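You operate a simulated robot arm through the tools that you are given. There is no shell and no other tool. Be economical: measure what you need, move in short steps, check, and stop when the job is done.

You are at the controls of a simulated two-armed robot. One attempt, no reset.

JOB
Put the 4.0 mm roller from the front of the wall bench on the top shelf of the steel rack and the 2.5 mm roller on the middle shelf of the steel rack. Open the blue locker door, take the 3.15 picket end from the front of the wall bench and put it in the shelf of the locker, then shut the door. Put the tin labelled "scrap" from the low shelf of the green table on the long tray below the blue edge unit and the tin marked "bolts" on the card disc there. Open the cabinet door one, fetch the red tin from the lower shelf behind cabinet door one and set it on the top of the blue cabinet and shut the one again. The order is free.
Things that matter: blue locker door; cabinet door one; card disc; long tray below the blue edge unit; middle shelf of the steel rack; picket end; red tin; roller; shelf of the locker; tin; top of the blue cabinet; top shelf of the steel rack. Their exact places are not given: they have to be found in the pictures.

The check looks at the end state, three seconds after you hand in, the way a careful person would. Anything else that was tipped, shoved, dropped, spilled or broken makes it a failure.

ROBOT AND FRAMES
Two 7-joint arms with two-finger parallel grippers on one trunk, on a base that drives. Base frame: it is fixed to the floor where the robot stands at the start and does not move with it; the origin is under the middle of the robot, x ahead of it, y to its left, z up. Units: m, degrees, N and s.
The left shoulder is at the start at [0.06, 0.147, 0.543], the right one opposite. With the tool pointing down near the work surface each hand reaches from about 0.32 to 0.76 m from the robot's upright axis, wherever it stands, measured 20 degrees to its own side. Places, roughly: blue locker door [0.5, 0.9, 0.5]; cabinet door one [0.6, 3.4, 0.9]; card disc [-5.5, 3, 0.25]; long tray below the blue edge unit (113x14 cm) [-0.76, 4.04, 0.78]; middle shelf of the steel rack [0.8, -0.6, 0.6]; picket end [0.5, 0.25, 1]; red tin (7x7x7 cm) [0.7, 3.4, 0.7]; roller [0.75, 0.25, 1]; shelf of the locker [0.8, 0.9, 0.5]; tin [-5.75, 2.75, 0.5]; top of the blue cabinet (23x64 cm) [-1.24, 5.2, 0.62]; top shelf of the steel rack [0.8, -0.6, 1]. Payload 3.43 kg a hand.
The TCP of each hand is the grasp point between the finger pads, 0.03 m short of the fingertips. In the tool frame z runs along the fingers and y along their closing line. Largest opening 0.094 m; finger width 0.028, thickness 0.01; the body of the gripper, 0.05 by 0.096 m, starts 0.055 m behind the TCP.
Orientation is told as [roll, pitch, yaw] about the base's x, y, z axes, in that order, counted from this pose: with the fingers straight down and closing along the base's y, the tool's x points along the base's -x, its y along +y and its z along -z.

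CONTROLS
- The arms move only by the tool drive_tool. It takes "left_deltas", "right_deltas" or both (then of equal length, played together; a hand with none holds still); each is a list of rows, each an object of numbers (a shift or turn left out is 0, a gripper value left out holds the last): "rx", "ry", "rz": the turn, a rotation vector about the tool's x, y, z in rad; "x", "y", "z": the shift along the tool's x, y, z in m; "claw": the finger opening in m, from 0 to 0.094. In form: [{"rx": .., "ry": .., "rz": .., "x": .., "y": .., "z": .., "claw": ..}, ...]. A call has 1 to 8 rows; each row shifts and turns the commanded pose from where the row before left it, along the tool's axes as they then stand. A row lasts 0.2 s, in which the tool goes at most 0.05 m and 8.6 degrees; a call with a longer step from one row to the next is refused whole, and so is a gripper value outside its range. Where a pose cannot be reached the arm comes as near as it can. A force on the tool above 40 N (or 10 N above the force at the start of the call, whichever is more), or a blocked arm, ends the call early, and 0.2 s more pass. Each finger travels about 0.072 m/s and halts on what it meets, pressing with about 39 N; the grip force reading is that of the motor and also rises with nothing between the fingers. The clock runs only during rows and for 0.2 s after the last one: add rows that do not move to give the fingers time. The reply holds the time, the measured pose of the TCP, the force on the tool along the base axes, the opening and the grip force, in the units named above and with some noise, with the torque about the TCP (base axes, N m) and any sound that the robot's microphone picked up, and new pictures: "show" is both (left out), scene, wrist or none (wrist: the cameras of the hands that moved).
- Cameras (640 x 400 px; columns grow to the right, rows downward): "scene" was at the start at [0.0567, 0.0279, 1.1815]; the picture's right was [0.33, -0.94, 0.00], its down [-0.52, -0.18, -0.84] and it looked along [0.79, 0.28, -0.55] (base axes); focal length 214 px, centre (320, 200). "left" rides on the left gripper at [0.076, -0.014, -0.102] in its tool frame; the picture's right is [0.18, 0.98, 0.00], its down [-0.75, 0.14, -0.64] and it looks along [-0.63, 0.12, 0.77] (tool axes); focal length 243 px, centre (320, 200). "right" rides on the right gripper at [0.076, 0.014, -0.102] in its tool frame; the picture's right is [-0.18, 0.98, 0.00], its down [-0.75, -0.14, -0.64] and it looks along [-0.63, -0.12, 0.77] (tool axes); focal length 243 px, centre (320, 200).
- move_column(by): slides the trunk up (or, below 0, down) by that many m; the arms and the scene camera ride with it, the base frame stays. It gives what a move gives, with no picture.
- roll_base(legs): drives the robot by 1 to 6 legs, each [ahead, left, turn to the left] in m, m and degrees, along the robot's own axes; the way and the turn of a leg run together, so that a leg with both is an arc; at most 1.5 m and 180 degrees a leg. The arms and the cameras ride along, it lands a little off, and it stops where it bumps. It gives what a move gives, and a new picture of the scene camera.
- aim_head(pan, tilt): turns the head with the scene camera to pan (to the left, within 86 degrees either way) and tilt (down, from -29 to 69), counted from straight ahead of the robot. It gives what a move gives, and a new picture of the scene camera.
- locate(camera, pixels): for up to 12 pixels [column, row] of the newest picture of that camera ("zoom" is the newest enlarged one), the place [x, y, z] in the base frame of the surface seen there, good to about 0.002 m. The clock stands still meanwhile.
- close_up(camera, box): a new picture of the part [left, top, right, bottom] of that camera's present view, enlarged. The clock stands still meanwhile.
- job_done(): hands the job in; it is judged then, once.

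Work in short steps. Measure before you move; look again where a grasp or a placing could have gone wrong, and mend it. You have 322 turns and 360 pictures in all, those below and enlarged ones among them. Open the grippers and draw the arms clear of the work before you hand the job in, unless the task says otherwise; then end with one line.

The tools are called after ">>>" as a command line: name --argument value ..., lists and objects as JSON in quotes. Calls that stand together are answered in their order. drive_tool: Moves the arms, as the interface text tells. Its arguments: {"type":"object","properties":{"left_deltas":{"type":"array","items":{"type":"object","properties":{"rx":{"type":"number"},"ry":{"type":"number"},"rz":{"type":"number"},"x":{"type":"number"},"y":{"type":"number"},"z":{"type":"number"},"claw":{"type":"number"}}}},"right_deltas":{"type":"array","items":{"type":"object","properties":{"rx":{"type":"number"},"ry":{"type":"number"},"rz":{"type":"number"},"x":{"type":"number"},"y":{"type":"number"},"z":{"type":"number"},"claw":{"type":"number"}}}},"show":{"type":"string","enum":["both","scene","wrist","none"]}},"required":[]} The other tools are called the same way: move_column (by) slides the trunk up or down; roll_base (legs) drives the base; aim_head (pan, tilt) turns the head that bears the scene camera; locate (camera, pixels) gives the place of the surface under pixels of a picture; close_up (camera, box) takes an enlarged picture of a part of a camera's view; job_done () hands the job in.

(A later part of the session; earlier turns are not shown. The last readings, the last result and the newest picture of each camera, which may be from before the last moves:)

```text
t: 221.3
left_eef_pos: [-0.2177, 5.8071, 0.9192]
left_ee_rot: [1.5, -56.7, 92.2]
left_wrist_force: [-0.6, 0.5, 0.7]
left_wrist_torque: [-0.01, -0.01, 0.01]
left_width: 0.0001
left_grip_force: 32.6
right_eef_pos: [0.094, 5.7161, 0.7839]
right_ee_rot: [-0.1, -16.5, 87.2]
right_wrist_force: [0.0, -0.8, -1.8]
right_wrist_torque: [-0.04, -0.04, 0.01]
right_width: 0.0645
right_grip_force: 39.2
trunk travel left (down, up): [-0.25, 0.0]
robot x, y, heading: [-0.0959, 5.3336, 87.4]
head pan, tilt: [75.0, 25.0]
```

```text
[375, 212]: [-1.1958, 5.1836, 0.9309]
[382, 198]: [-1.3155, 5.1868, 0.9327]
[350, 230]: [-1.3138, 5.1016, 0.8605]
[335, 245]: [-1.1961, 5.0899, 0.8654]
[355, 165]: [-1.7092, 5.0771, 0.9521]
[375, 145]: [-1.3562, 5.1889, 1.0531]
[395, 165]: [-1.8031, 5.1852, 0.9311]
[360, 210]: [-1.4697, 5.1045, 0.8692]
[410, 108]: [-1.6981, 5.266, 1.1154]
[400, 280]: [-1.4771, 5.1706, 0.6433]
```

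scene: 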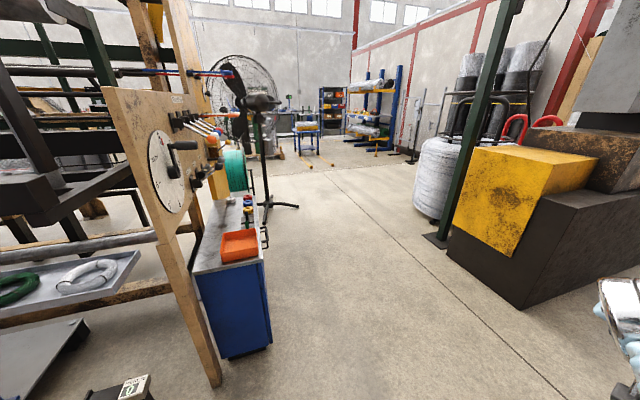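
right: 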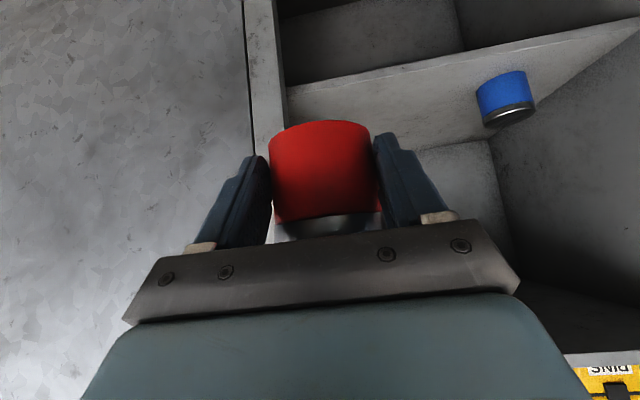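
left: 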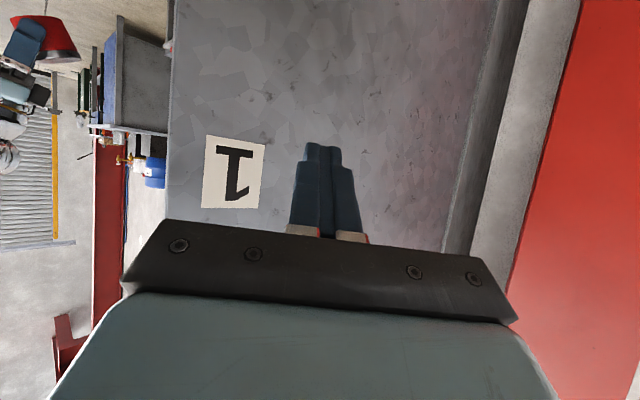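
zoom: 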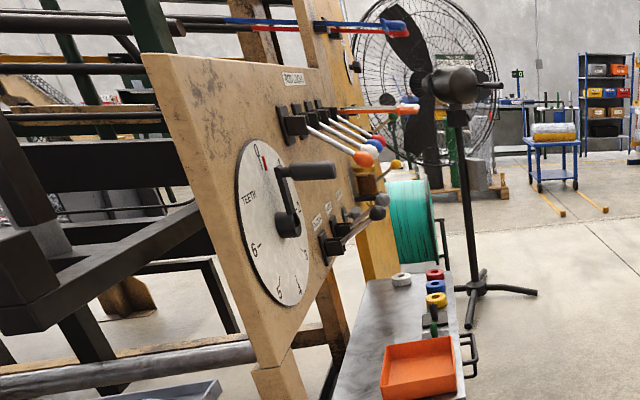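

Levers hang at z 0.86 and up at x -1.196 and -1.316, so I will place the tin at about (-1.25,5.13), coming low from the north. I check the yellow block's position before driving around.

>>> locate --camera "scene" --pixels '[[515, 305], [448, 250], [440, 240], [445, 205], [270, 350], [610, 260]]'

```text
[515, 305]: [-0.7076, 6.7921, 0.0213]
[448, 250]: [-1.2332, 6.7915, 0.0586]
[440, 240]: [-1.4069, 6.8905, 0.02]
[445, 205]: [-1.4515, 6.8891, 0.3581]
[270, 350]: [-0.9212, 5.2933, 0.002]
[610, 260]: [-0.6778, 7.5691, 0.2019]
```

The passage is wide enough. I drive north 0.5, turn to face -y, then shift sideways to the cabinet.

>>> roll_base --legs '[[0.55, 0, 0], [0, 0, -177.5], [0, -1.05, 0]]'

>>> aim_head --pan 0 --tilt 35

```text
t: 236.6
left_eef_pos: [-0.9543, 5.4038, 0.9183]
left_ee_rot: [1.5, -56.6, -83.6]
left_wrist_force: [0.5, -0.1, 0.2]
left_wrist_torque: [0.01, 0.02, 0.05]
left_width: 0.0
left_grip_force: 33.3
right_eef_pos: [-1.2742, 5.4709, 0.7846]
right_ee_rot: [-0.1, -16.5, -88.4]
right_wrist_force: [-0.2, 0.5, -2.5]
right_wrist_torque: [0.06, 0.02, -0.02]
right_width: 0.0647
right_grip_force: 38.9
trunk travel left (down, up): [-0.25, 0.0]
robot x, y, heading: [-1.1144, 5.8691, -88.5]
head pan, tilt: [75.0, 25.0]
```

scene: 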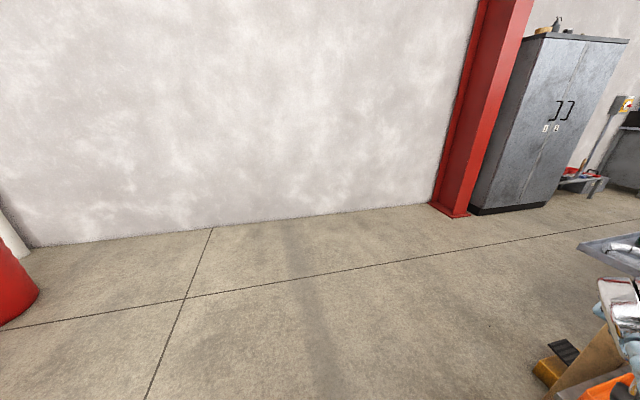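

```text
t: 238.1
left_eef_pos: [-0.9552, 5.404, 0.9192]
left_ee_rot: [1.7, -56.8, -83.7]
left_wrist_force: [-0.1, 0.8, 1.1]
left_wrist_torque: [-0.03, 0.0, 0.03]
left_width: 0.0002
left_grip_force: 32.9
right_eef_pos: [-1.2732, 5.4711, 0.7837]
right_ee_rot: [-0.1, -16.5, -88.4]
right_wrist_force: [-0.6, 0.3, -2.5]
right_wrist_torque: [0.05, 0.02, -0.02]
right_width: 0.0647
right_grip_force: 39.0
trunk travel left (down, up): [-0.25, 0.0]
robot x, y, heading: [-1.1108, 5.869, -88.5]
head pan, tilt: [0.0, 35.0]
```

scene: 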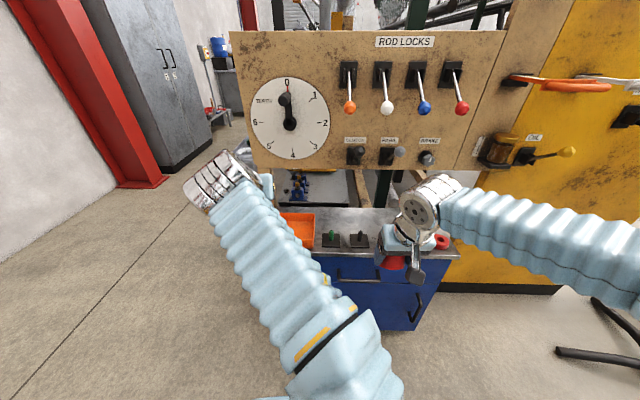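

Good view. I zoom in on the cabinet top to pick the free spot relative to the rings and levers.

>>> close_up --camera "scene" --box '[270, 140, 470, 270]'

>>> drive_tool --right_deltas '[{"ry": -0.11}, {"ry": -0.11}, {"ry": -0.11}, {"ry": -0.1}, {}]' --show "wrist"

```text
3.08 times, centred on (370, 205) of scene
```

zoom: 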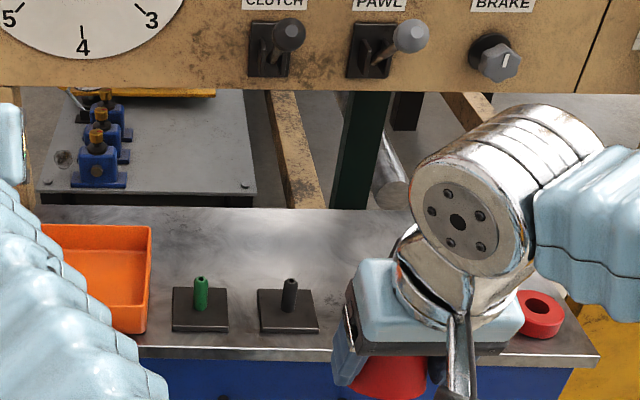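

```text
t: 239.3
left_eef_pos: [-0.9544, 5.4033, 0.9185]
left_ee_rot: [1.6, -56.7, -83.5]
left_wrist_force: [-0.6, 1.1, -0.2]
left_wrist_torque: [-0.01, 0.03, -0.02]
left_width: 0.0001
left_grip_force: 33.1
right_eef_pos: [-1.2739, 5.4714, 0.7841]
right_ee_rot: [-0.1, -41.2, -88.4]
right_wrist_force: [-0.5, -0.4, -1.4]
right_wrist_torque: [0.03, 0.0, 0.01]
right_width: 0.0644
right_grip_force: 39.0
trunk travel left (down, up): [-0.25, 0.0]
robot x, y, heading: [-1.1125, 5.8691, -88.1]
head pan, tilt: [0.0, 35.0]
```

right: 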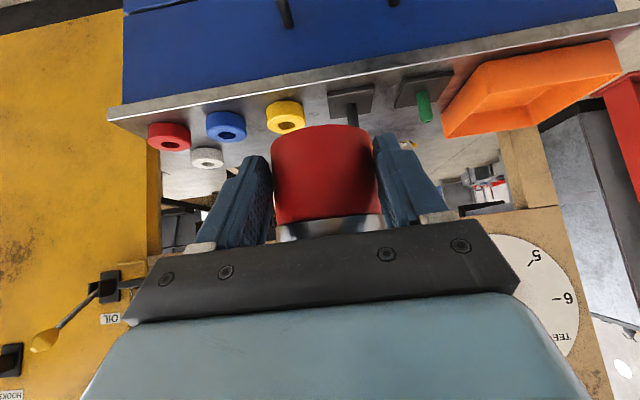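

>>> locate --camera "right" --pixels '[[285, 120], [226, 125], [168, 135], [208, 158], [350, 105], [355, 118], [425, 110], [250, 150], [400, 140], [415, 95], [300, 90], [470, 120]]'

>>> locate --camera "scene" --pixels '[[357, 160], [362, 152], [398, 152], [330, 220], [350, 215], [370, 215], [390, 215], [345, 230], [360, 232], [333, 232]]'

```text
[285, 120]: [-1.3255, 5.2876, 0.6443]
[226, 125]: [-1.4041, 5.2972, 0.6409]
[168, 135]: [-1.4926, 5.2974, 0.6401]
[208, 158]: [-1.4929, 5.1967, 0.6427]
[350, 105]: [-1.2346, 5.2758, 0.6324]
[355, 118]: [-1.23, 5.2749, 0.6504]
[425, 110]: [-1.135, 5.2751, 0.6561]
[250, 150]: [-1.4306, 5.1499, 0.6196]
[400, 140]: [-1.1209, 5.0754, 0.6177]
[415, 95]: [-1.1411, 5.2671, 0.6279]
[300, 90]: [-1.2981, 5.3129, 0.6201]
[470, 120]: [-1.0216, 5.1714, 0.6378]
```

```text
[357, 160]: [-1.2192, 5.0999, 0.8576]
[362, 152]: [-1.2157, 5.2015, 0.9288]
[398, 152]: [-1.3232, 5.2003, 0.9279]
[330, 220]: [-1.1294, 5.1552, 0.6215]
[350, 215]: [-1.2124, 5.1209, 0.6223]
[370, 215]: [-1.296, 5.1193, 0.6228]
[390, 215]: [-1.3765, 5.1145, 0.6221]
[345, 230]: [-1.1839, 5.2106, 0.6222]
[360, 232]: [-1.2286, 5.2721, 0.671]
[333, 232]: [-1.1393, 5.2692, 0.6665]
```

I choose (-1.28,5.14), between the two knobs and clear of the peg (top z 0.675) and the rings. I approach to just above the spot.

>>> drive_tool --right_deltas '[{"x": -0.0269, "y": -0.0021, "z": 0.0367}, {"x": -0.0269, "y": -0.0021, "z": 0.0367}, {"x": -0.0269, "y": -0.0021, "z": 0.0367}, {"x": -0.0269, "y": -0.0021, "z": 0.0367}, {"x": -0.0269, "y": -0.0021, "z": 0.0367}, {}]' --show "both"

```text
t: 240.7
left_eef_pos: [-0.9552, 5.4027, 0.918]
left_ee_rot: [1.5, -56.7, -83.5]
left_wrist_force: [-0.1, -0.2, 0.4]
left_wrist_torque: [0.0, 0.0, 0.0]
left_width: 0.0
left_grip_force: 33.3
right_eef_pos: [-1.2758, 5.2487, 0.734]
right_ee_rot: [-0.3, -41.1, -88.3]
right_wrist_force: [0.6, -0.8, -2.9]
right_wrist_torque: [0.08, 0.01, 0.02]
right_width: 0.0644
right_grip_force: 39.1
trunk travel left (down, up): [-0.25, 0.0]
robot x, y, heading: [-1.1117, 5.8659, -88.6]
head pan, tilt: [0.0, 35.0]
```

scene: 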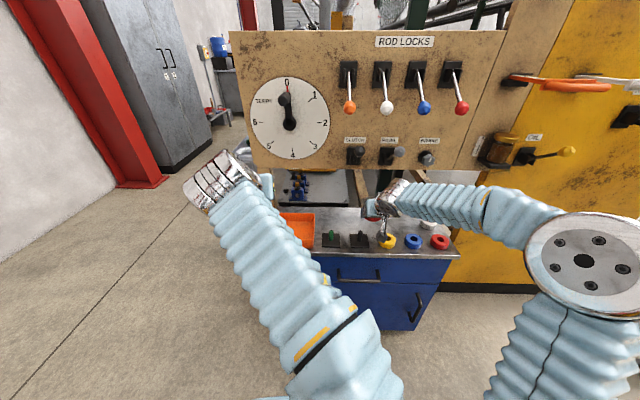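
right: 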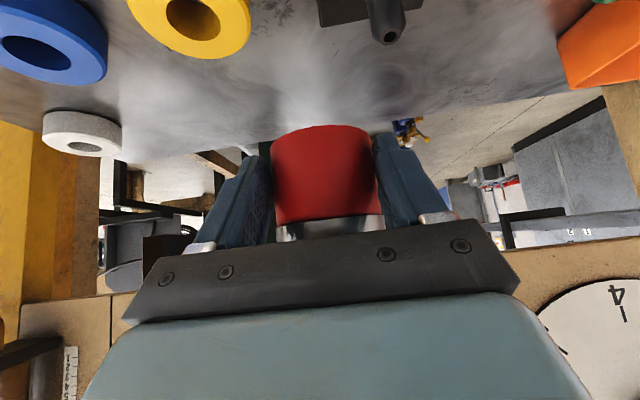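

Clear so far. I continue the last 8 cm forward.

>>> drive_tool --right_deltas '[{"x": -0.0243, "y": -0.003, "z": 0.036}, {"x": -0.0243, "y": -0.003, "z": 0.036}, {}]' --show "both"

>>> locate --camera "right" --pixels '[[320, 60], [320, 90], [250, 90], [400, 90], [320, 20], [230, 120], [420, 120]]'

```text
t: 241.5
left_eef_pos: [-0.9545, 5.4026, 0.9187]
left_ee_rot: [1.5, -56.7, -83.5]
left_wrist_force: [-0.1, 0.2, -0.5]
left_wrist_torque: [0.04, 0.03, 0.0]
left_width: 0.0001
left_grip_force: 32.8
right_eef_pos: [-1.2815, 5.1651, 0.7119]
right_ee_rot: [-0.2, -41.1, -88.3]
right_wrist_force: [0.0, -0.8, -2.2]
right_wrist_torque: [0.06, 0.0, -0.01]
right_width: 0.0645
right_grip_force: 38.8
trunk travel left (down, up): [-0.25, 0.0]
robot x, y, heading: [-1.1085, 5.871, -88.3]
head pan, tilt: [0.0, 35.0]
```

scene: 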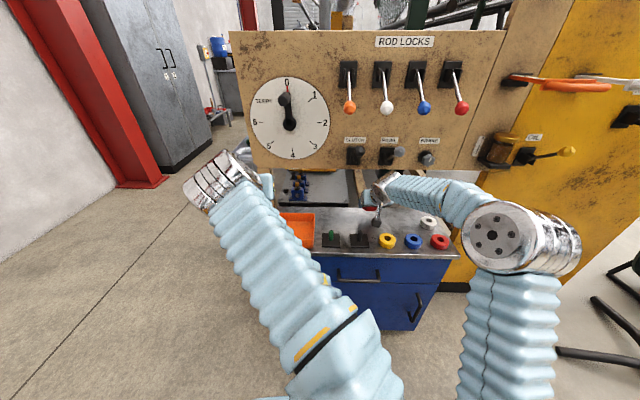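
right: 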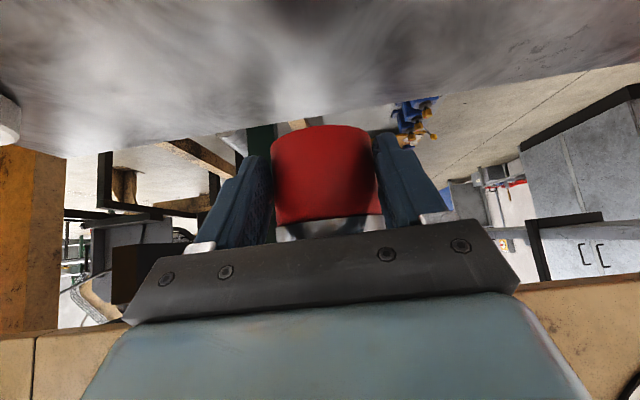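

```text
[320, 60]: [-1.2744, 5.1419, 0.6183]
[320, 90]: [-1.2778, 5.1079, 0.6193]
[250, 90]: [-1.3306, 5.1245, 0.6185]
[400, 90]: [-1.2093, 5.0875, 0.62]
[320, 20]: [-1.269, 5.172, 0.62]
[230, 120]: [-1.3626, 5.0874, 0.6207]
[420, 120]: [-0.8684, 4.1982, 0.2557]
```

The tin will land at y about 5.143, with the top's back edge at about 5.07. I lower it.

>>> drive_tool --right_deltas '[{"x": 0.0165, "z": 0.019}, {"x": 0.0165, "z": 0.019}, {"x": 0.0026, "z": 0.003}, {}]' --show "wrist"

```text
t: 242.5
left_eef_pos: [-0.9562, 5.4031, 0.919]
left_ee_rot: [1.6, -56.6, -83.6]
left_wrist_force: [0.4, -0.4, 1.3]
left_wrist_torque: [-0.02, 0.01, -0.01]
left_width: 0.0
left_grip_force: 33.1
right_eef_pos: [-1.2806, 5.1641, 0.6573]
right_ee_rot: [-0.2, -41.1, -88.4]
right_wrist_force: [-0.6, 0.0, -1.8]
right_wrist_torque: [0.04, 0.0, 0.0]
right_width: 0.0646
right_grip_force: 39.0
trunk travel left (down, up): [-0.25, 0.0]
robot x, y, heading: [-1.1109, 5.8659, -88.8]
head pan, tilt: [0.0, 35.0]
```

right: 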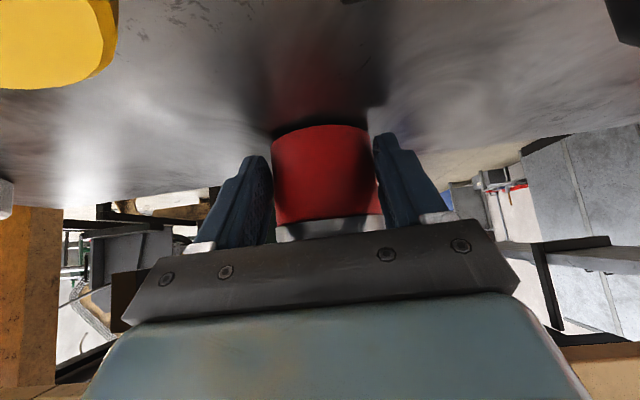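

I lower 3 mm more, then open.

>>> drive_tool --right_deltas '[{"x": 0.002, "z": 0.0022}, {}, {"claw": 0.07}, {"claw": 0.08}, {"claw": 0.088}, {}]' --show "wrist"

```text
t: 243.9
left_eef_pos: [-0.9554, 5.404, 0.9185]
left_ee_rot: [1.6, -56.7, -83.4]
left_wrist_force: [0.3, 0.0, 1.4]
left_wrist_torque: [-0.02, -0.02, 0.0]
left_width: 0.0002
left_grip_force: 33.1
right_eef_pos: [-1.2821, 5.1635, 0.6542]
right_ee_rot: [-0.1, -41.1, -88.2]
right_wrist_force: [0.2, -1.5, -0.6]
right_wrist_torque: [0.0, 0.0, 0.0]
right_width: 0.088
right_grip_force: 0.0
trunk travel left (down, up): [-0.25, 0.0]
robot x, y, heading: [-1.1131, 5.8676, -88.7]
head pan, tilt: [0.0, 35.0]
```

right: 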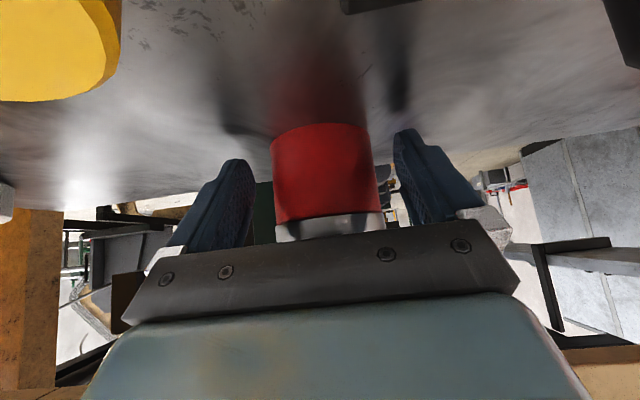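

The tin stands free. I retract diagonally up first, then straight back over the rings.

>>> drive_tool --right_deltas '[{"z": -0.035}, {"z": -0.04, "claw": 0.075}, {"x": 0.033, "z": -0.029}, {"x": 0.033, "z": -0.029}, {"x": 0.033, "z": -0.029}, {"x": 0.033, "z": -0.029}, {}]' --show "both"

```text
t: 245.5
left_eef_pos: [-0.9551, 5.4032, 0.9189]
left_ee_rot: [1.7, -56.7, -83.6]
left_wrist_force: [-1.1, -0.9, 0.1]
left_wrist_torque: [0.04, 0.03, 0.02]
left_width: 0.0
left_grip_force: 33.0
right_eef_pos: [-1.2894, 5.3903, 0.7104]
right_ee_rot: [-0.2, -41.3, -88.5]
right_wrist_force: [-0.4, 0.7, -0.2]
right_wrist_torque: [0.01, 0.02, 0.01]
right_width: 0.0751
right_grip_force: 0.1
trunk travel left (down, up): [-0.25, 0.0]
robot x, y, heading: [-1.1091, 5.8681, -88.8]
head pan, tilt: [0.0, 35.0]
```

scene: 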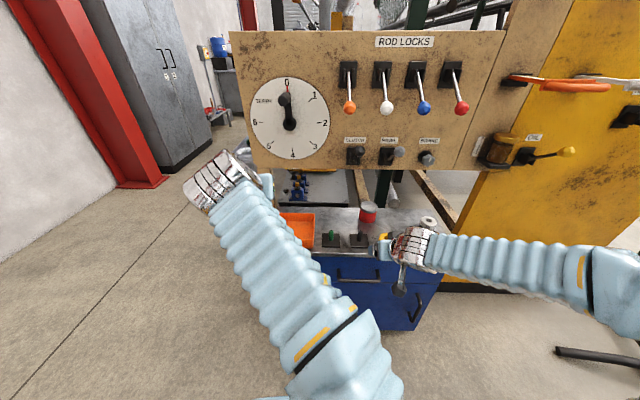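
right: 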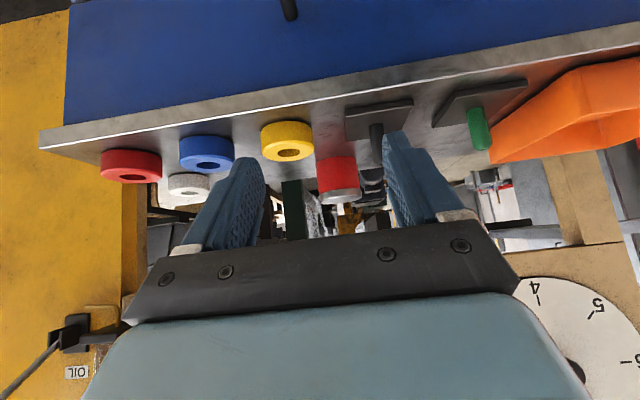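

The red tin stands on the cabinet top. Next are the tins at the green table. I back up a little and look west.

>>> roll_base --legs '[[-0.2, 0, 0]]'

>>> aim_head --pan -75 --tilt 15

```text
t: 247.1
left_eef_pos: [-0.9611, 5.6018, 0.9189]
left_ee_rot: [1.6, -56.8, -83.7]
left_wrist_force: [0.8, -0.6, -0.8]
left_wrist_torque: [-0.02, 0.02, 0.03]
left_width: 0.0
left_grip_force: 32.8
right_eef_pos: [-1.2947, 5.5886, 0.7108]
right_ee_rot: [-0.1, -41.1, -88.4]
right_wrist_force: [0.5, -0.4, 0.5]
right_wrist_torque: [0.01, -0.01, -0.04]
right_width: 0.075
right_grip_force: 0.1
trunk travel left (down, up): [-0.25, 0.0]
robot x, y, heading: [-1.118, 6.0627, -88.7]
head pan, tilt: [0.0, 35.0]
```

scene: 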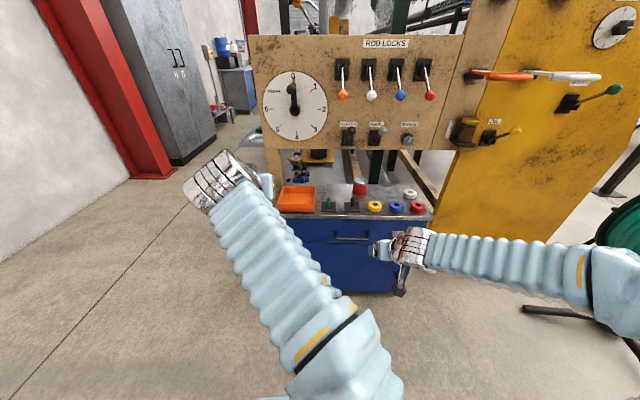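

```text
t: 248.6
left_eef_pos: [-0.9611, 5.6024, 0.9184]
left_ee_rot: [1.6, -56.7, -83.7]
left_wrist_force: [0.4, -0.7, 0.3]
left_wrist_torque: [-0.01, -0.03, 0.01]
left_width: 0.0001
left_grip_force: 32.7
right_eef_pos: [-1.2945, 5.5884, 0.7114]
right_ee_rot: [-0.1, -41.0, -88.5]
right_wrist_force: [-0.3, -0.1, 0.0]
right_wrist_torque: [-0.01, -0.01, -0.02]
right_width: 0.0751
right_grip_force: 0.0
trunk travel left (down, up): [-0.25, 0.0]
robot x, y, heading: [-1.1176, 6.0692, -88.5]
head pan, tilt: [-75.0, 15.0]
```

scene: 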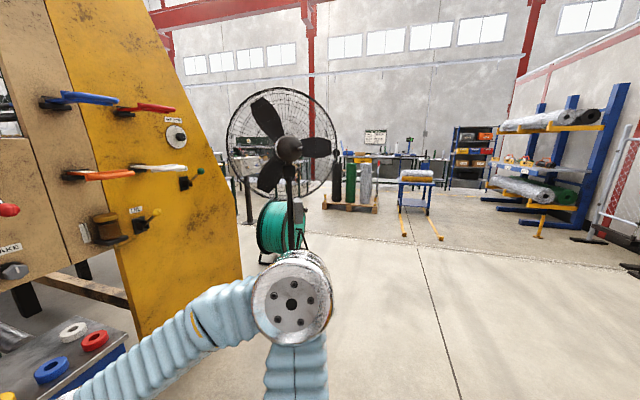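

Floor is open to the west. I turn to face -x and locate the fan and other obstacles.

>>> roll_base --legs '[[0, 0, -91.5]]'

>>> aim_head --pan 10 --tilt 12

```text
t: 252.8
left_eef_pos: [-1.5864, 5.9278, 0.9194]
left_ee_rot: [1.6, -56.7, -175.8]
left_wrist_force: [-0.4, 0.8, -0.6]
left_wrist_torque: [0.0, 0.0, -0.03]
left_width: 0.0001
left_grip_force: 33.0
right_eef_pos: [-1.5866, 6.2631, 0.7113]
right_ee_rot: [-0.1, -41.1, 179.4]
right_wrist_force: [-0.8, 0.7, 0.6]
right_wrist_torque: [-0.01, 0.0, 0.0]
right_width: 0.0747
right_grip_force: 0.1
trunk travel left (down, up): [-0.25, 0.0]
robot x, y, heading: [-1.1174, 6.0678, 179.3]
head pan, tilt: [-75.0, 15.0]
```

scene: 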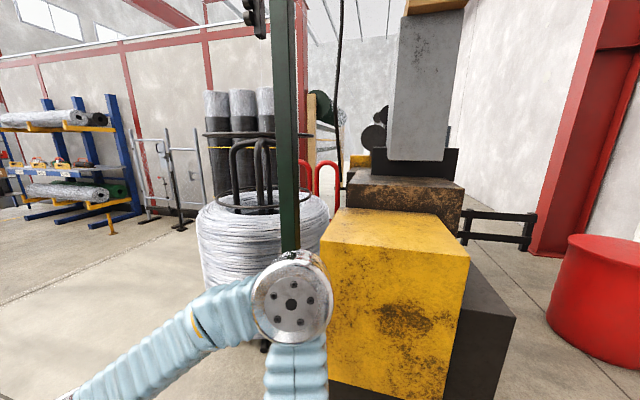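

```text
t: 254.4
left_eef_pos: [-1.585, 5.9281, 0.9201]
left_ee_rot: [1.6, -56.7, -175.7]
left_wrist_force: [0.2, 0.2, -0.3]
left_wrist_torque: [-0.01, 0.04, 0.02]
left_width: 0.0001
left_grip_force: 32.7
right_eef_pos: [-1.5869, 6.264, 0.7115]
right_ee_rot: [-0.2, -41.0, 179.4]
right_wrist_force: [-0.4, 1.1, -0.3]
right_wrist_torque: [0.0, -0.01, -0.03]
right_width: 0.0751
right_grip_force: 0.1
trunk travel left (down, up): [-0.25, 0.0]
robot x, y, heading: [-1.1165, 6.067, 179.1]
head pan, tilt: [10.0, 12.0]
```

scene: 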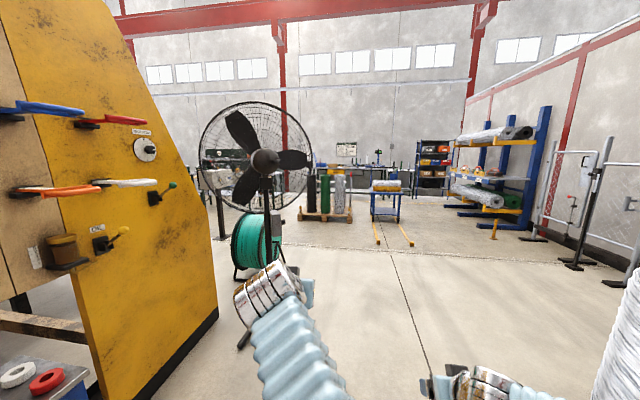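

>>> locate --camera "scene" --pixels '[[310, 150], [240, 340], [315, 185], [350, 215], [280, 235], [378, 240], [215, 315], [595, 395], [400, 300], [410, 245], [215, 230], [300, 215]]'

>>> close_up --camera "scene" --box '[190, 120, 450, 260]'

```text
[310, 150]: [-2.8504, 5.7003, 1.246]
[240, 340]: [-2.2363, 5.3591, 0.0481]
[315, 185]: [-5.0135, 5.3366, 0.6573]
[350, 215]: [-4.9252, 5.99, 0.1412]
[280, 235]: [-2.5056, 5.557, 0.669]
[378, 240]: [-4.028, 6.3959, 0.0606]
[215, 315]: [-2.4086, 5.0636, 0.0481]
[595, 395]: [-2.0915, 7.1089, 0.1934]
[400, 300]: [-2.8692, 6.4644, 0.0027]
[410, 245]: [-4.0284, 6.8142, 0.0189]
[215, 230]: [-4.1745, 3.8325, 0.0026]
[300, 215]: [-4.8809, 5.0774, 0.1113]
```

```text
2.46 times, centred on (320, 190) of scene
```

zoom: 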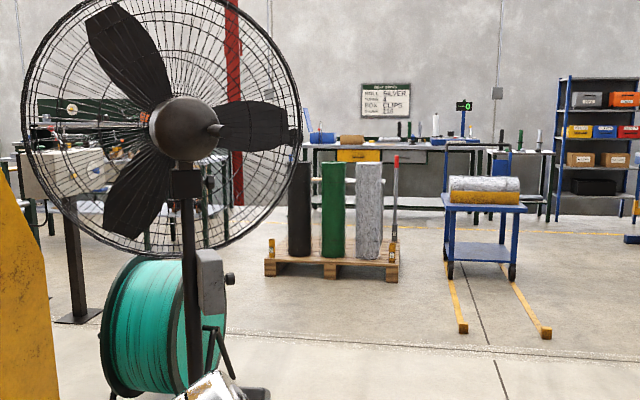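

The fan guard reaches y 5.70 and the pallet starts at x -4.9. I drive west past the fan, staying north of it.

>>> roll_base --legs '[[0.55, -0.15, 0], [0.45, -0.15, 0], [1.25, 0, 0]]'

>>> aim_head --pan 60 --tilt 15

```text
t: 266.2
left_eef_pos: [-3.8708, 6.2332, 0.918]
left_ee_rot: [1.5, -56.8, -175.0]
left_wrist_force: [0.3, 0.5, 0.2]
left_wrist_torque: [-0.05, 0.01, -0.02]
left_width: 0.0
left_grip_force: 32.6
right_eef_pos: [-3.8759, 6.5677, 0.7116]
right_ee_rot: [-0.2, -41.1, -179.8]
right_wrist_force: [-0.1, -0.9, -0.5]
right_wrist_torque: [0.04, -0.01, 0.01]
right_width: 0.0753
right_grip_force: 0.0
trunk travel left (down, up): [-0.25, 0.0]
robot x, y, heading: [-3.4032, 6.3788, -179.8]
head pan, tilt: [10.0, 12.0]
```

scene: 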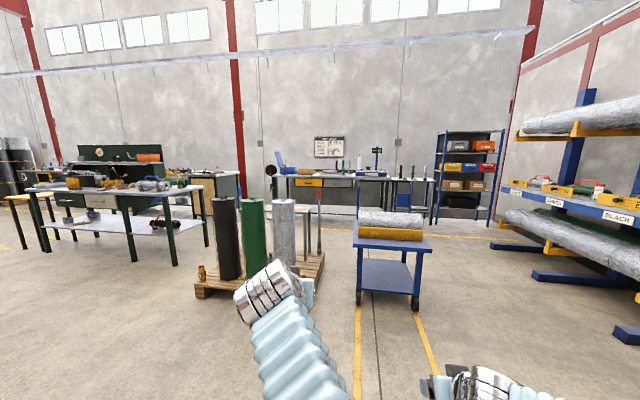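

```text
t: 267.4
left_eef_pos: [-3.8714, 6.2329, 0.9191]
left_ee_rot: [1.5, -56.6, -175.0]
left_wrist_force: [0.2, -0.2, -0.2]
left_wrist_torque: [0.01, 0.02, 0.02]
left_width: 0.0
left_grip_force: 33.6
right_eef_pos: [-3.8755, 6.5676, 0.7112]
right_ee_rot: [-0.1, -41.2, -179.8]
right_wrist_force: [-0.8, -0.2, 1.0]
right_wrist_torque: [-0.02, 0.02, 0.0]
right_width: 0.0749
right_grip_force: 0.1
trunk travel left (down, up): [-0.25, 0.0]
robot x, y, heading: [-3.4023, 6.3795, -179.7]
head pan, tilt: [60.0, 15.0]
```

scene: 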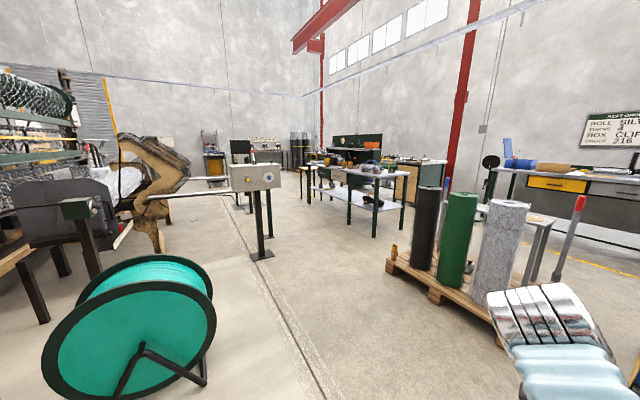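

The green-legged table with a low shelf is at (355,190). I measure it, the post and the box.

>>> close_up --camera "scene" --box '[290, 130, 430, 250]'

>>> locate --camera "scene" --pixels '[[348, 222], [373, 237], [402, 228], [262, 255], [270, 235], [255, 180], [395, 265], [308, 190], [160, 250], [345, 205], [380, 205], [350, 172]]'

```text
3.33 times, centred on (360, 190) of scene
```

zoom: 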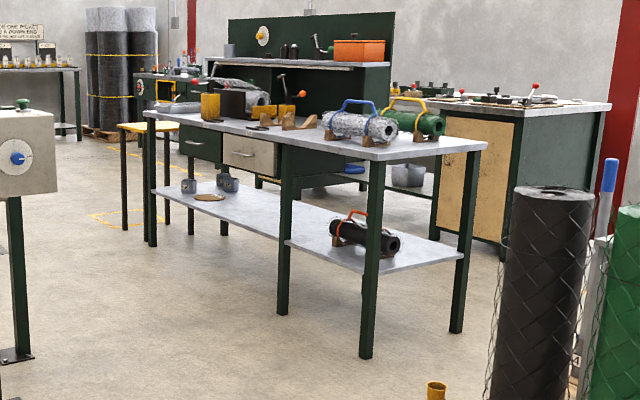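

```text
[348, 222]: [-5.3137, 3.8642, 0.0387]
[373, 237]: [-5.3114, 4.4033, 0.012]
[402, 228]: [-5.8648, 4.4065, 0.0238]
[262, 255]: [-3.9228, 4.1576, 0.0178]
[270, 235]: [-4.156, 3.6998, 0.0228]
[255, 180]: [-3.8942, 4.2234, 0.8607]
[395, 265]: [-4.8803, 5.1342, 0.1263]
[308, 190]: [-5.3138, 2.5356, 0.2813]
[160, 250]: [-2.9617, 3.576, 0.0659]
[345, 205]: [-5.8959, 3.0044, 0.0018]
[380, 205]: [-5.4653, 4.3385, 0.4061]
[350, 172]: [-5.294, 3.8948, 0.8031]
```

The tins and the brown disc sit at the south end of the low shelf. I drive in between the posts and the table, facing the table.

>>> roll_base --legs '[[0.3, 0.9, 0], [0.6, 0.9, 0], [0.28, 0.3, 0]]'

>>> aim_head --pan 45 --tilt 25

```text
t: 279.6
left_eef_pos: [-5.0372, 4.1247, 0.9183]
left_ee_rot: [1.6, -56.7, -174.8]
left_wrist_force: [0.3, -0.2, -0.3]
left_wrist_torque: [0.03, 0.02, 0.0]
left_width: 0.0002
left_grip_force: 32.5
right_eef_pos: [-5.0439, 4.4581, 0.7115]
right_ee_rot: [-0.1, -41.3, -179.6]
right_wrist_force: [0.4, 0.2, 0.1]
right_wrist_torque: [0.0, 0.03, 0.02]
right_width: 0.0748
right_grip_force: 0.2
trunk travel left (down, up): [-0.25, 0.0]
robot x, y, heading: [-4.5686, 4.271, -180.0]
head pan, tilt: [60.0, 15.0]
```

scene: 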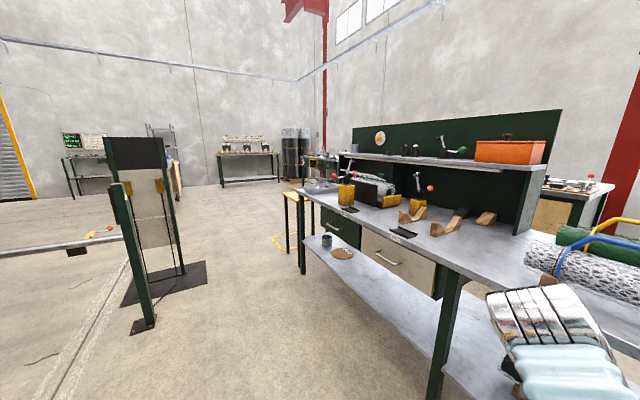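

```text
t: 280.4
left_eef_pos: [-5.037, 4.1237, 0.9189]
left_ee_rot: [1.6, -56.7, -174.8]
left_wrist_force: [-0.2, 0.2, 0.2]
left_wrist_torque: [0.02, 0.01, -0.02]
left_width: 0.0
left_grip_force: 32.9
right_eef_pos: [-5.0438, 4.459, 0.711]
right_ee_rot: [-0.1, -41.1, -179.6]
right_wrist_force: [1.1, 0.5, -0.5]
right_wrist_torque: [-0.01, 0.0, -0.02]
right_width: 0.0747
right_grip_force: 0.0
trunk travel left (down, up): [-0.25, 0.0]
robot x, y, heading: [-4.5685, 4.2692, -179.5]
head pan, tilt: [45.0, 25.0]
```

scene: 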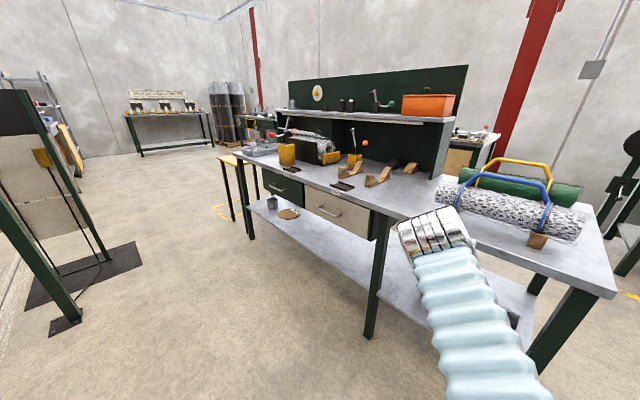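

The tins and the disc show near (280,207). I zoom in and locate them.

>>> close_up --camera "scene" --box '[225, 170, 345, 245]'

>>> locate --camera "zoom" --pixels '[[250, 175], [300, 170], [335, 225], [385, 205], [300, 225], [250, 200], [200, 210], [125, 250], [420, 280], [470, 180], [300, 80], [260, 160]]'

```text
5.33 times, centred on (285, 208) of scene
```

zoom: 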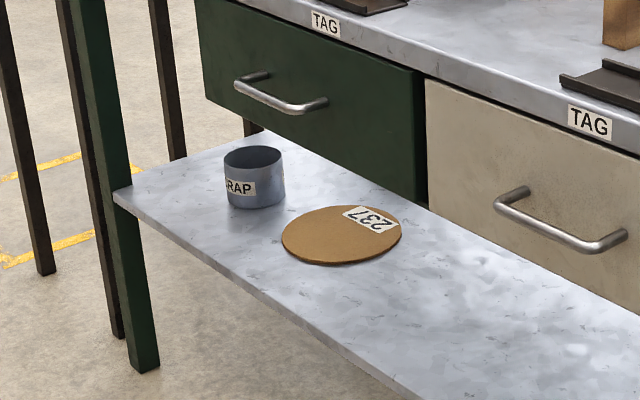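

```text
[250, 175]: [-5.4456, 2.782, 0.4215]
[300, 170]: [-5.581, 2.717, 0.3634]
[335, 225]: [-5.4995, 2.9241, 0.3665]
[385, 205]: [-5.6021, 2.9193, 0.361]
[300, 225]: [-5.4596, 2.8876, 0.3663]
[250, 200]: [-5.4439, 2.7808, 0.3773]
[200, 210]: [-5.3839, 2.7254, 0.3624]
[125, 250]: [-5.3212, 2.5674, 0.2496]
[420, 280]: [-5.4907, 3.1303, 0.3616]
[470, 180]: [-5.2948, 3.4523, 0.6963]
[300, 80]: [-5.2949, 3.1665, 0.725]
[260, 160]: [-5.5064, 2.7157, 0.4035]
```

The shelf is at z 0.362, with the SCRAP tin at about (-5.48,2.76) and the disc at about (-5.53,2.91). I need the drawer underside height and the BOLTS tin, so I move closer and look lower.

>>> locate --camera "zoom" --pixels '[[215, 95], [410, 190], [428, 200], [600, 290], [210, 20], [630, 300], [395, 185], [200, 70]]'

>>> roll_base --legs '[[0, 0.8, 0], [0, 0.45, 0]]'

>>> aim_head --pan 10 --tilt 40

```text
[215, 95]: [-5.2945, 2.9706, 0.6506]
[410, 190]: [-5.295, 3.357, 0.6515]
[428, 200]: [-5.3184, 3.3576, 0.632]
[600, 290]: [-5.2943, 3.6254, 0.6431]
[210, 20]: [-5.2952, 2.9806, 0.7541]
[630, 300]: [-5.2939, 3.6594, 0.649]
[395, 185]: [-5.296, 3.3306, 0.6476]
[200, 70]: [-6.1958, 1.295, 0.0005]
```

```text
t: 287.0
left_eef_pos: [-5.0383, 2.8826, 0.919]
left_ee_rot: [1.6, -56.7, -174.9]
left_wrist_force: [0.4, -0.7, -0.6]
left_wrist_torque: [0.01, 0.0, 0.03]
left_width: 0.0
left_grip_force: 33.1
right_eef_pos: [-5.0448, 3.2167, 0.7111]
right_ee_rot: [-0.1, -41.1, -179.8]
right_wrist_force: [0.3, 0.1, 0.7]
right_wrist_torque: [-0.01, 0.03, 0.0]
right_width: 0.075
right_grip_force: 0.0
trunk travel left (down, up): [-0.25, 0.0]
robot x, y, heading: [-4.5721, 3.0239, -179.7]
head pan, tilt: [45.0, 25.0]
```

scene: 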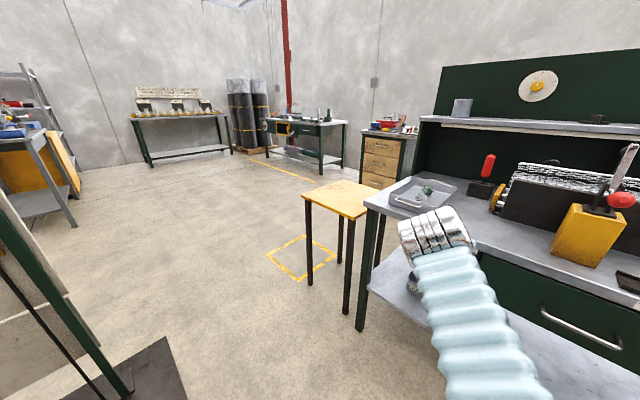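

```text
t: 288.0
left_eef_pos: [-5.039, 2.8804, 0.9192]
left_ee_rot: [1.6, -56.7, -175.0]
left_wrist_force: [-1.0, -0.5, 0.6]
left_wrist_torque: [-0.02, 0.04, -0.05]
left_width: 0.0002
left_grip_force: 33.2
right_eef_pos: [-5.0447, 3.2158, 0.7122]
right_ee_rot: [-0.1, -41.1, -179.8]
right_wrist_force: [-0.3, -0.6, 0.4]
right_wrist_torque: [-0.03, -0.01, -0.01]
right_width: 0.0751
right_grip_force: 0.0
trunk travel left (down, up): [-0.25, 0.0]
robot x, y, heading: [-4.5686, 3.0237, -179.8]
head pan, tilt: [10.0, 40.0]
```

scene: 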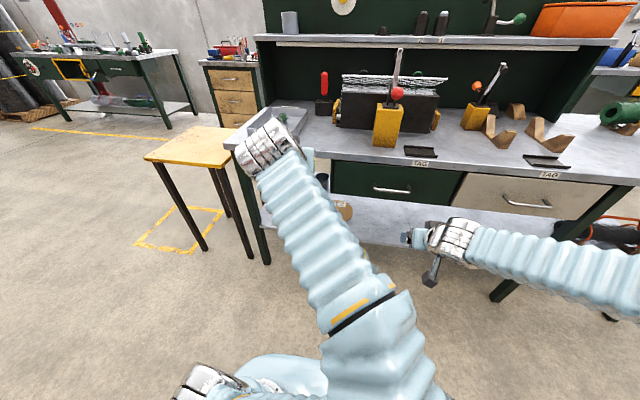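

The space left of y 2.97 is open up to the table top (z about 0.77), so the tins can be reached from here. I lower the left hand in front of the table to look with its camera.

>>> drive_tool --left_deltas '[{"x": 0.04, "z": 0.0265}, {"x": 0.04, "z": 0.0265}, {"x": 0.04, "z": 0.0265}, {"x": 0.04, "z": 0.0265}, {"x": 0.04, "z": 0.0265}, {"x": 0.04, "z": 0.0265}, {"x": 0.04, "z": 0.0265}, {"x": 0.03, "z": 0.02, "claw": 0.09}]' --show "both"

```text
t: 289.8
left_eef_pos: [-5.049, 2.8786, 0.5464]
left_ee_rot: [1.5, -56.7, -175.0]
left_wrist_force: [-0.3, 0.1, -0.3]
left_wrist_torque: [0.01, -0.01, 0.0]
left_width: 0.0532
left_grip_force: 0.1
left hand out of reach, approached as far as the arm can: row 6, 7
right_eef_pos: [-5.044, 3.2154, 0.7114]
right_ee_rot: [0.0, -41.2, -179.9]
right_wrist_force: [0.0, -0.7, -0.4]
right_wrist_torque: [0.04, -0.02, -0.02]
right_width: 0.075
right_grip_force: 0.0
trunk travel left (down, up): [-0.25, 0.0]
robot x, y, heading: [-4.5694, 3.0273, -179.8]
head pan, tilt: [10.0, 40.0]
```

scene: 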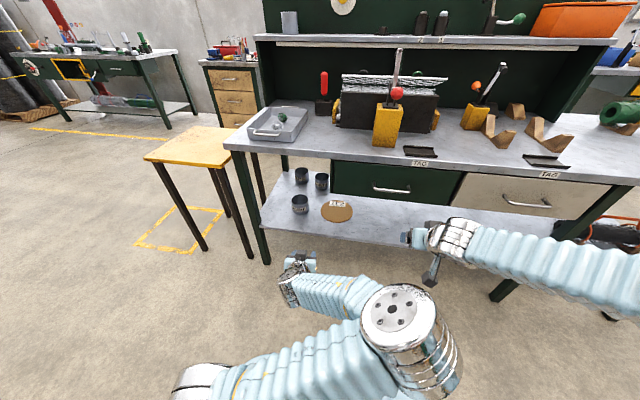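
left: 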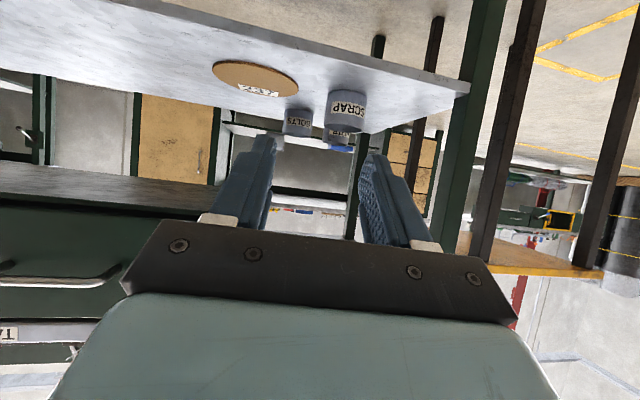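

Three tins are visible: SCRAP in front, BOLTS behind, and one more. I zoom in and measure.

>>> close_up --camera "left" --box '[200, 50, 400, 175]'

>>> locate --camera "zoom" --pixels '[[470, 170], [475, 130], [475, 230], [310, 220], [310, 190], [310, 255], [450, 275], [405, 170], [535, 170], [180, 80], [265, 220], [355, 220]]'

>>> close_up --camera "scene" --box '[250, 150, 370, 240]'

>>> locate --camera "zoom" --pixels '[[270, 250], [270, 290], [380, 155], [380, 180], [275, 125], [275, 150], [400, 310], [530, 310], [465, 340], [465, 290], [330, 330], [300, 215]]'

```text
3.20 times, centred on (300, 112) of left
```

zoom: 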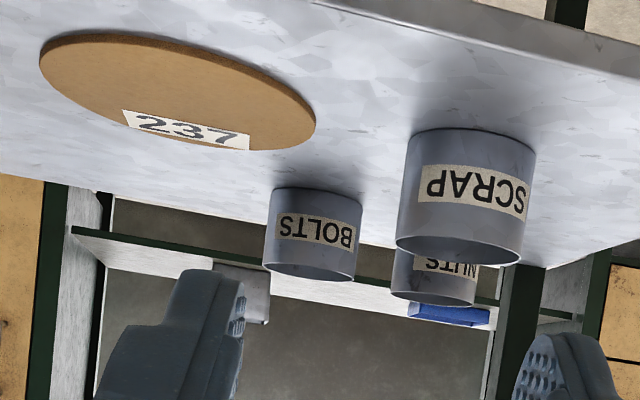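

```text
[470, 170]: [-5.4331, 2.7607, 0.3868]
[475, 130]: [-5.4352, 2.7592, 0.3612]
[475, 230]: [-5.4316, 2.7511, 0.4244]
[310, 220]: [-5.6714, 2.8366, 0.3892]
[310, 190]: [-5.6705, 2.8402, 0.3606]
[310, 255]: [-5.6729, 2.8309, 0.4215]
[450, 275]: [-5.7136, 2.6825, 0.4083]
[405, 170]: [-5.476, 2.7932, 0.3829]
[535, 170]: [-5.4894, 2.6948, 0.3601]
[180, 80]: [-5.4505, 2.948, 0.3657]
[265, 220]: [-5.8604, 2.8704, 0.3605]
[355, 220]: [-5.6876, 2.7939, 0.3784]
```

```text
4.44 times, centred on (310, 195) of scene
```

zoom: 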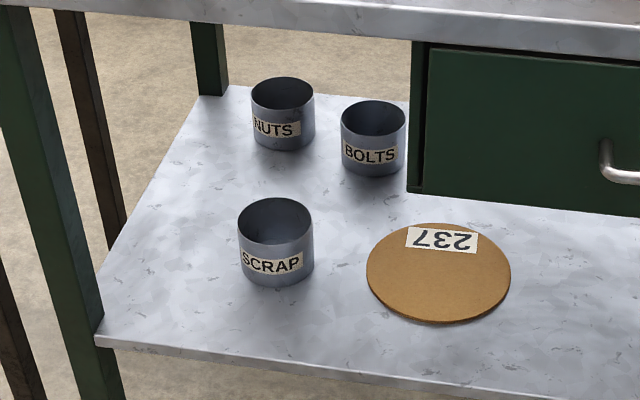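

```text
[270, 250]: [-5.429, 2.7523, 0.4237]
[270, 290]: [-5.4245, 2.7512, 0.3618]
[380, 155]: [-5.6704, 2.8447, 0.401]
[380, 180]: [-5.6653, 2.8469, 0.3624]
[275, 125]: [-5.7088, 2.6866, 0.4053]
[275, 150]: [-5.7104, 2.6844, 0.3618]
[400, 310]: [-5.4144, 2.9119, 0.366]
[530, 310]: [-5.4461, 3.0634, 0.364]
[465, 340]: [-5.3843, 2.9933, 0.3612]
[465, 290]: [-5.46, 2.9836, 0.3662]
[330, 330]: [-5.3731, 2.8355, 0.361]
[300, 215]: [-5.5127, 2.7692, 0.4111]
```

SCRAP is at (-5.468,2.755), BOLTS at (-5.708,2.840) and the disc at about (-5.46,2.985), shelf z 0.362. BOLTS needs the robot closer, so I first swing the right hand out to the right and back, clear of the table.

>>> drive_tool --right_deltas '[{"y": -0.045}, {"y": -0.045}, {"y": -0.045}, {"y": -0.045}, {"y": -0.045, "x": 0.015, "z": -0.013}, {"y": -0.03, "x": 0.025, "z": -0.022}, {"y": -0.02, "x": 0.03, "z": -0.026}, {"x": 0.03, "z": -0.026}]' --show "scene"

```text
t: 291.6
left_eef_pos: [-5.0484, 2.8785, 0.5467]
left_ee_rot: [1.6, -56.6, -175.0]
left_wrist_force: [-1.0, 1.1, 0.3]
left_wrist_torque: [-0.02, -0.04, 0.01]
left_width: 0.09
left_grip_force: 0.1
right_eef_pos: [-4.9121, 3.4938, 0.7115]
right_ee_rot: [-0.2, -41.2, -179.7]
right_wrist_force: [-0.2, -0.2, -0.5]
right_wrist_torque: [-0.02, -0.02, 0.04]
right_width: 0.0751
right_grip_force: 0.1
trunk travel left (down, up): [-0.25, 0.0]
robot x, y, heading: [-4.5731, 3.0233, -180.0]
head pan, tilt: [10.0, 40.0]
```

scene: 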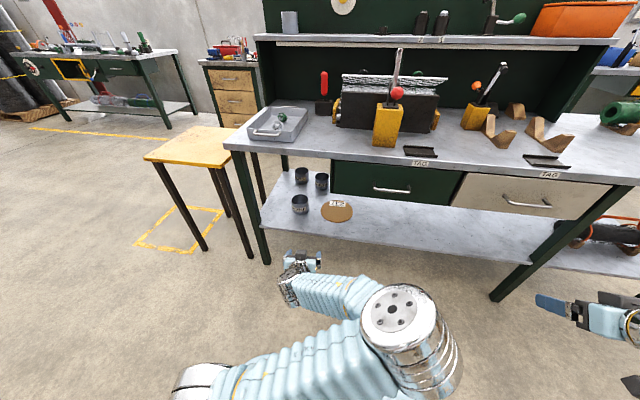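

I pull the right hand back a little more and lower the trunk 0.15 m.

>>> drive_tool --right_deltas '[{"x": 0.035, "z": -0.031, "y": -0.01}, {"x": 0.035, "z": -0.031, "y": -0.01}, {"x": 0.03, "z": -0.026}, {}]' --show "none"

>>> move_column --by -0.12

```text
t: 292.6
left_eef_pos: [-5.0492, 2.8792, 0.5464]
left_ee_rot: [1.6, -56.8, -175.0]
left_wrist_force: [-0.2, 0.7, 0.3]
left_wrist_torque: [0.01, -0.01, 0.01]
left_width: 0.09
left_grip_force: 0.1
right_eef_pos: [-4.7783, 3.5147, 0.7143]
right_ee_rot: [-0.1, -41.2, -179.9]
right_wrist_force: [-0.3, -0.2, -0.4]
right_wrist_torque: [0.0, 0.01, -0.02]
right_width: 0.0751
right_grip_force: 0.0
trunk travel left (down, up): [-0.25, 0.0]
robot x, y, heading: [-4.5765, 3.0254, -179.8]
head pan, tilt: [10.0, 40.0]
```

```text
t: 294.1
left_eef_pos: [-5.0503, 2.8775, 0.4259]
left_ee_rot: [1.6, -56.7, -174.9]
left_wrist_force: [-0.3, -0.1, -0.1]
left_wrist_torque: [-0.01, 0.01, -0.02]
left_width: 0.0899
left_grip_force: 0.0
right_eef_pos: [-4.7788, 3.5133, 0.5953]
right_ee_rot: [-0.1, -41.2, -179.7]
right_wrist_force: [0.0, 0.5, 0.1]
right_wrist_torque: [0.01, 0.01, 0.0]
right_width: 0.075
right_grip_force: 0.2
trunk travel left (down, up): [-0.13, 0.12]
robot x, y, heading: [-4.5726, 3.0262, -179.9]
head pan, tilt: [10.0, 40.0]
```

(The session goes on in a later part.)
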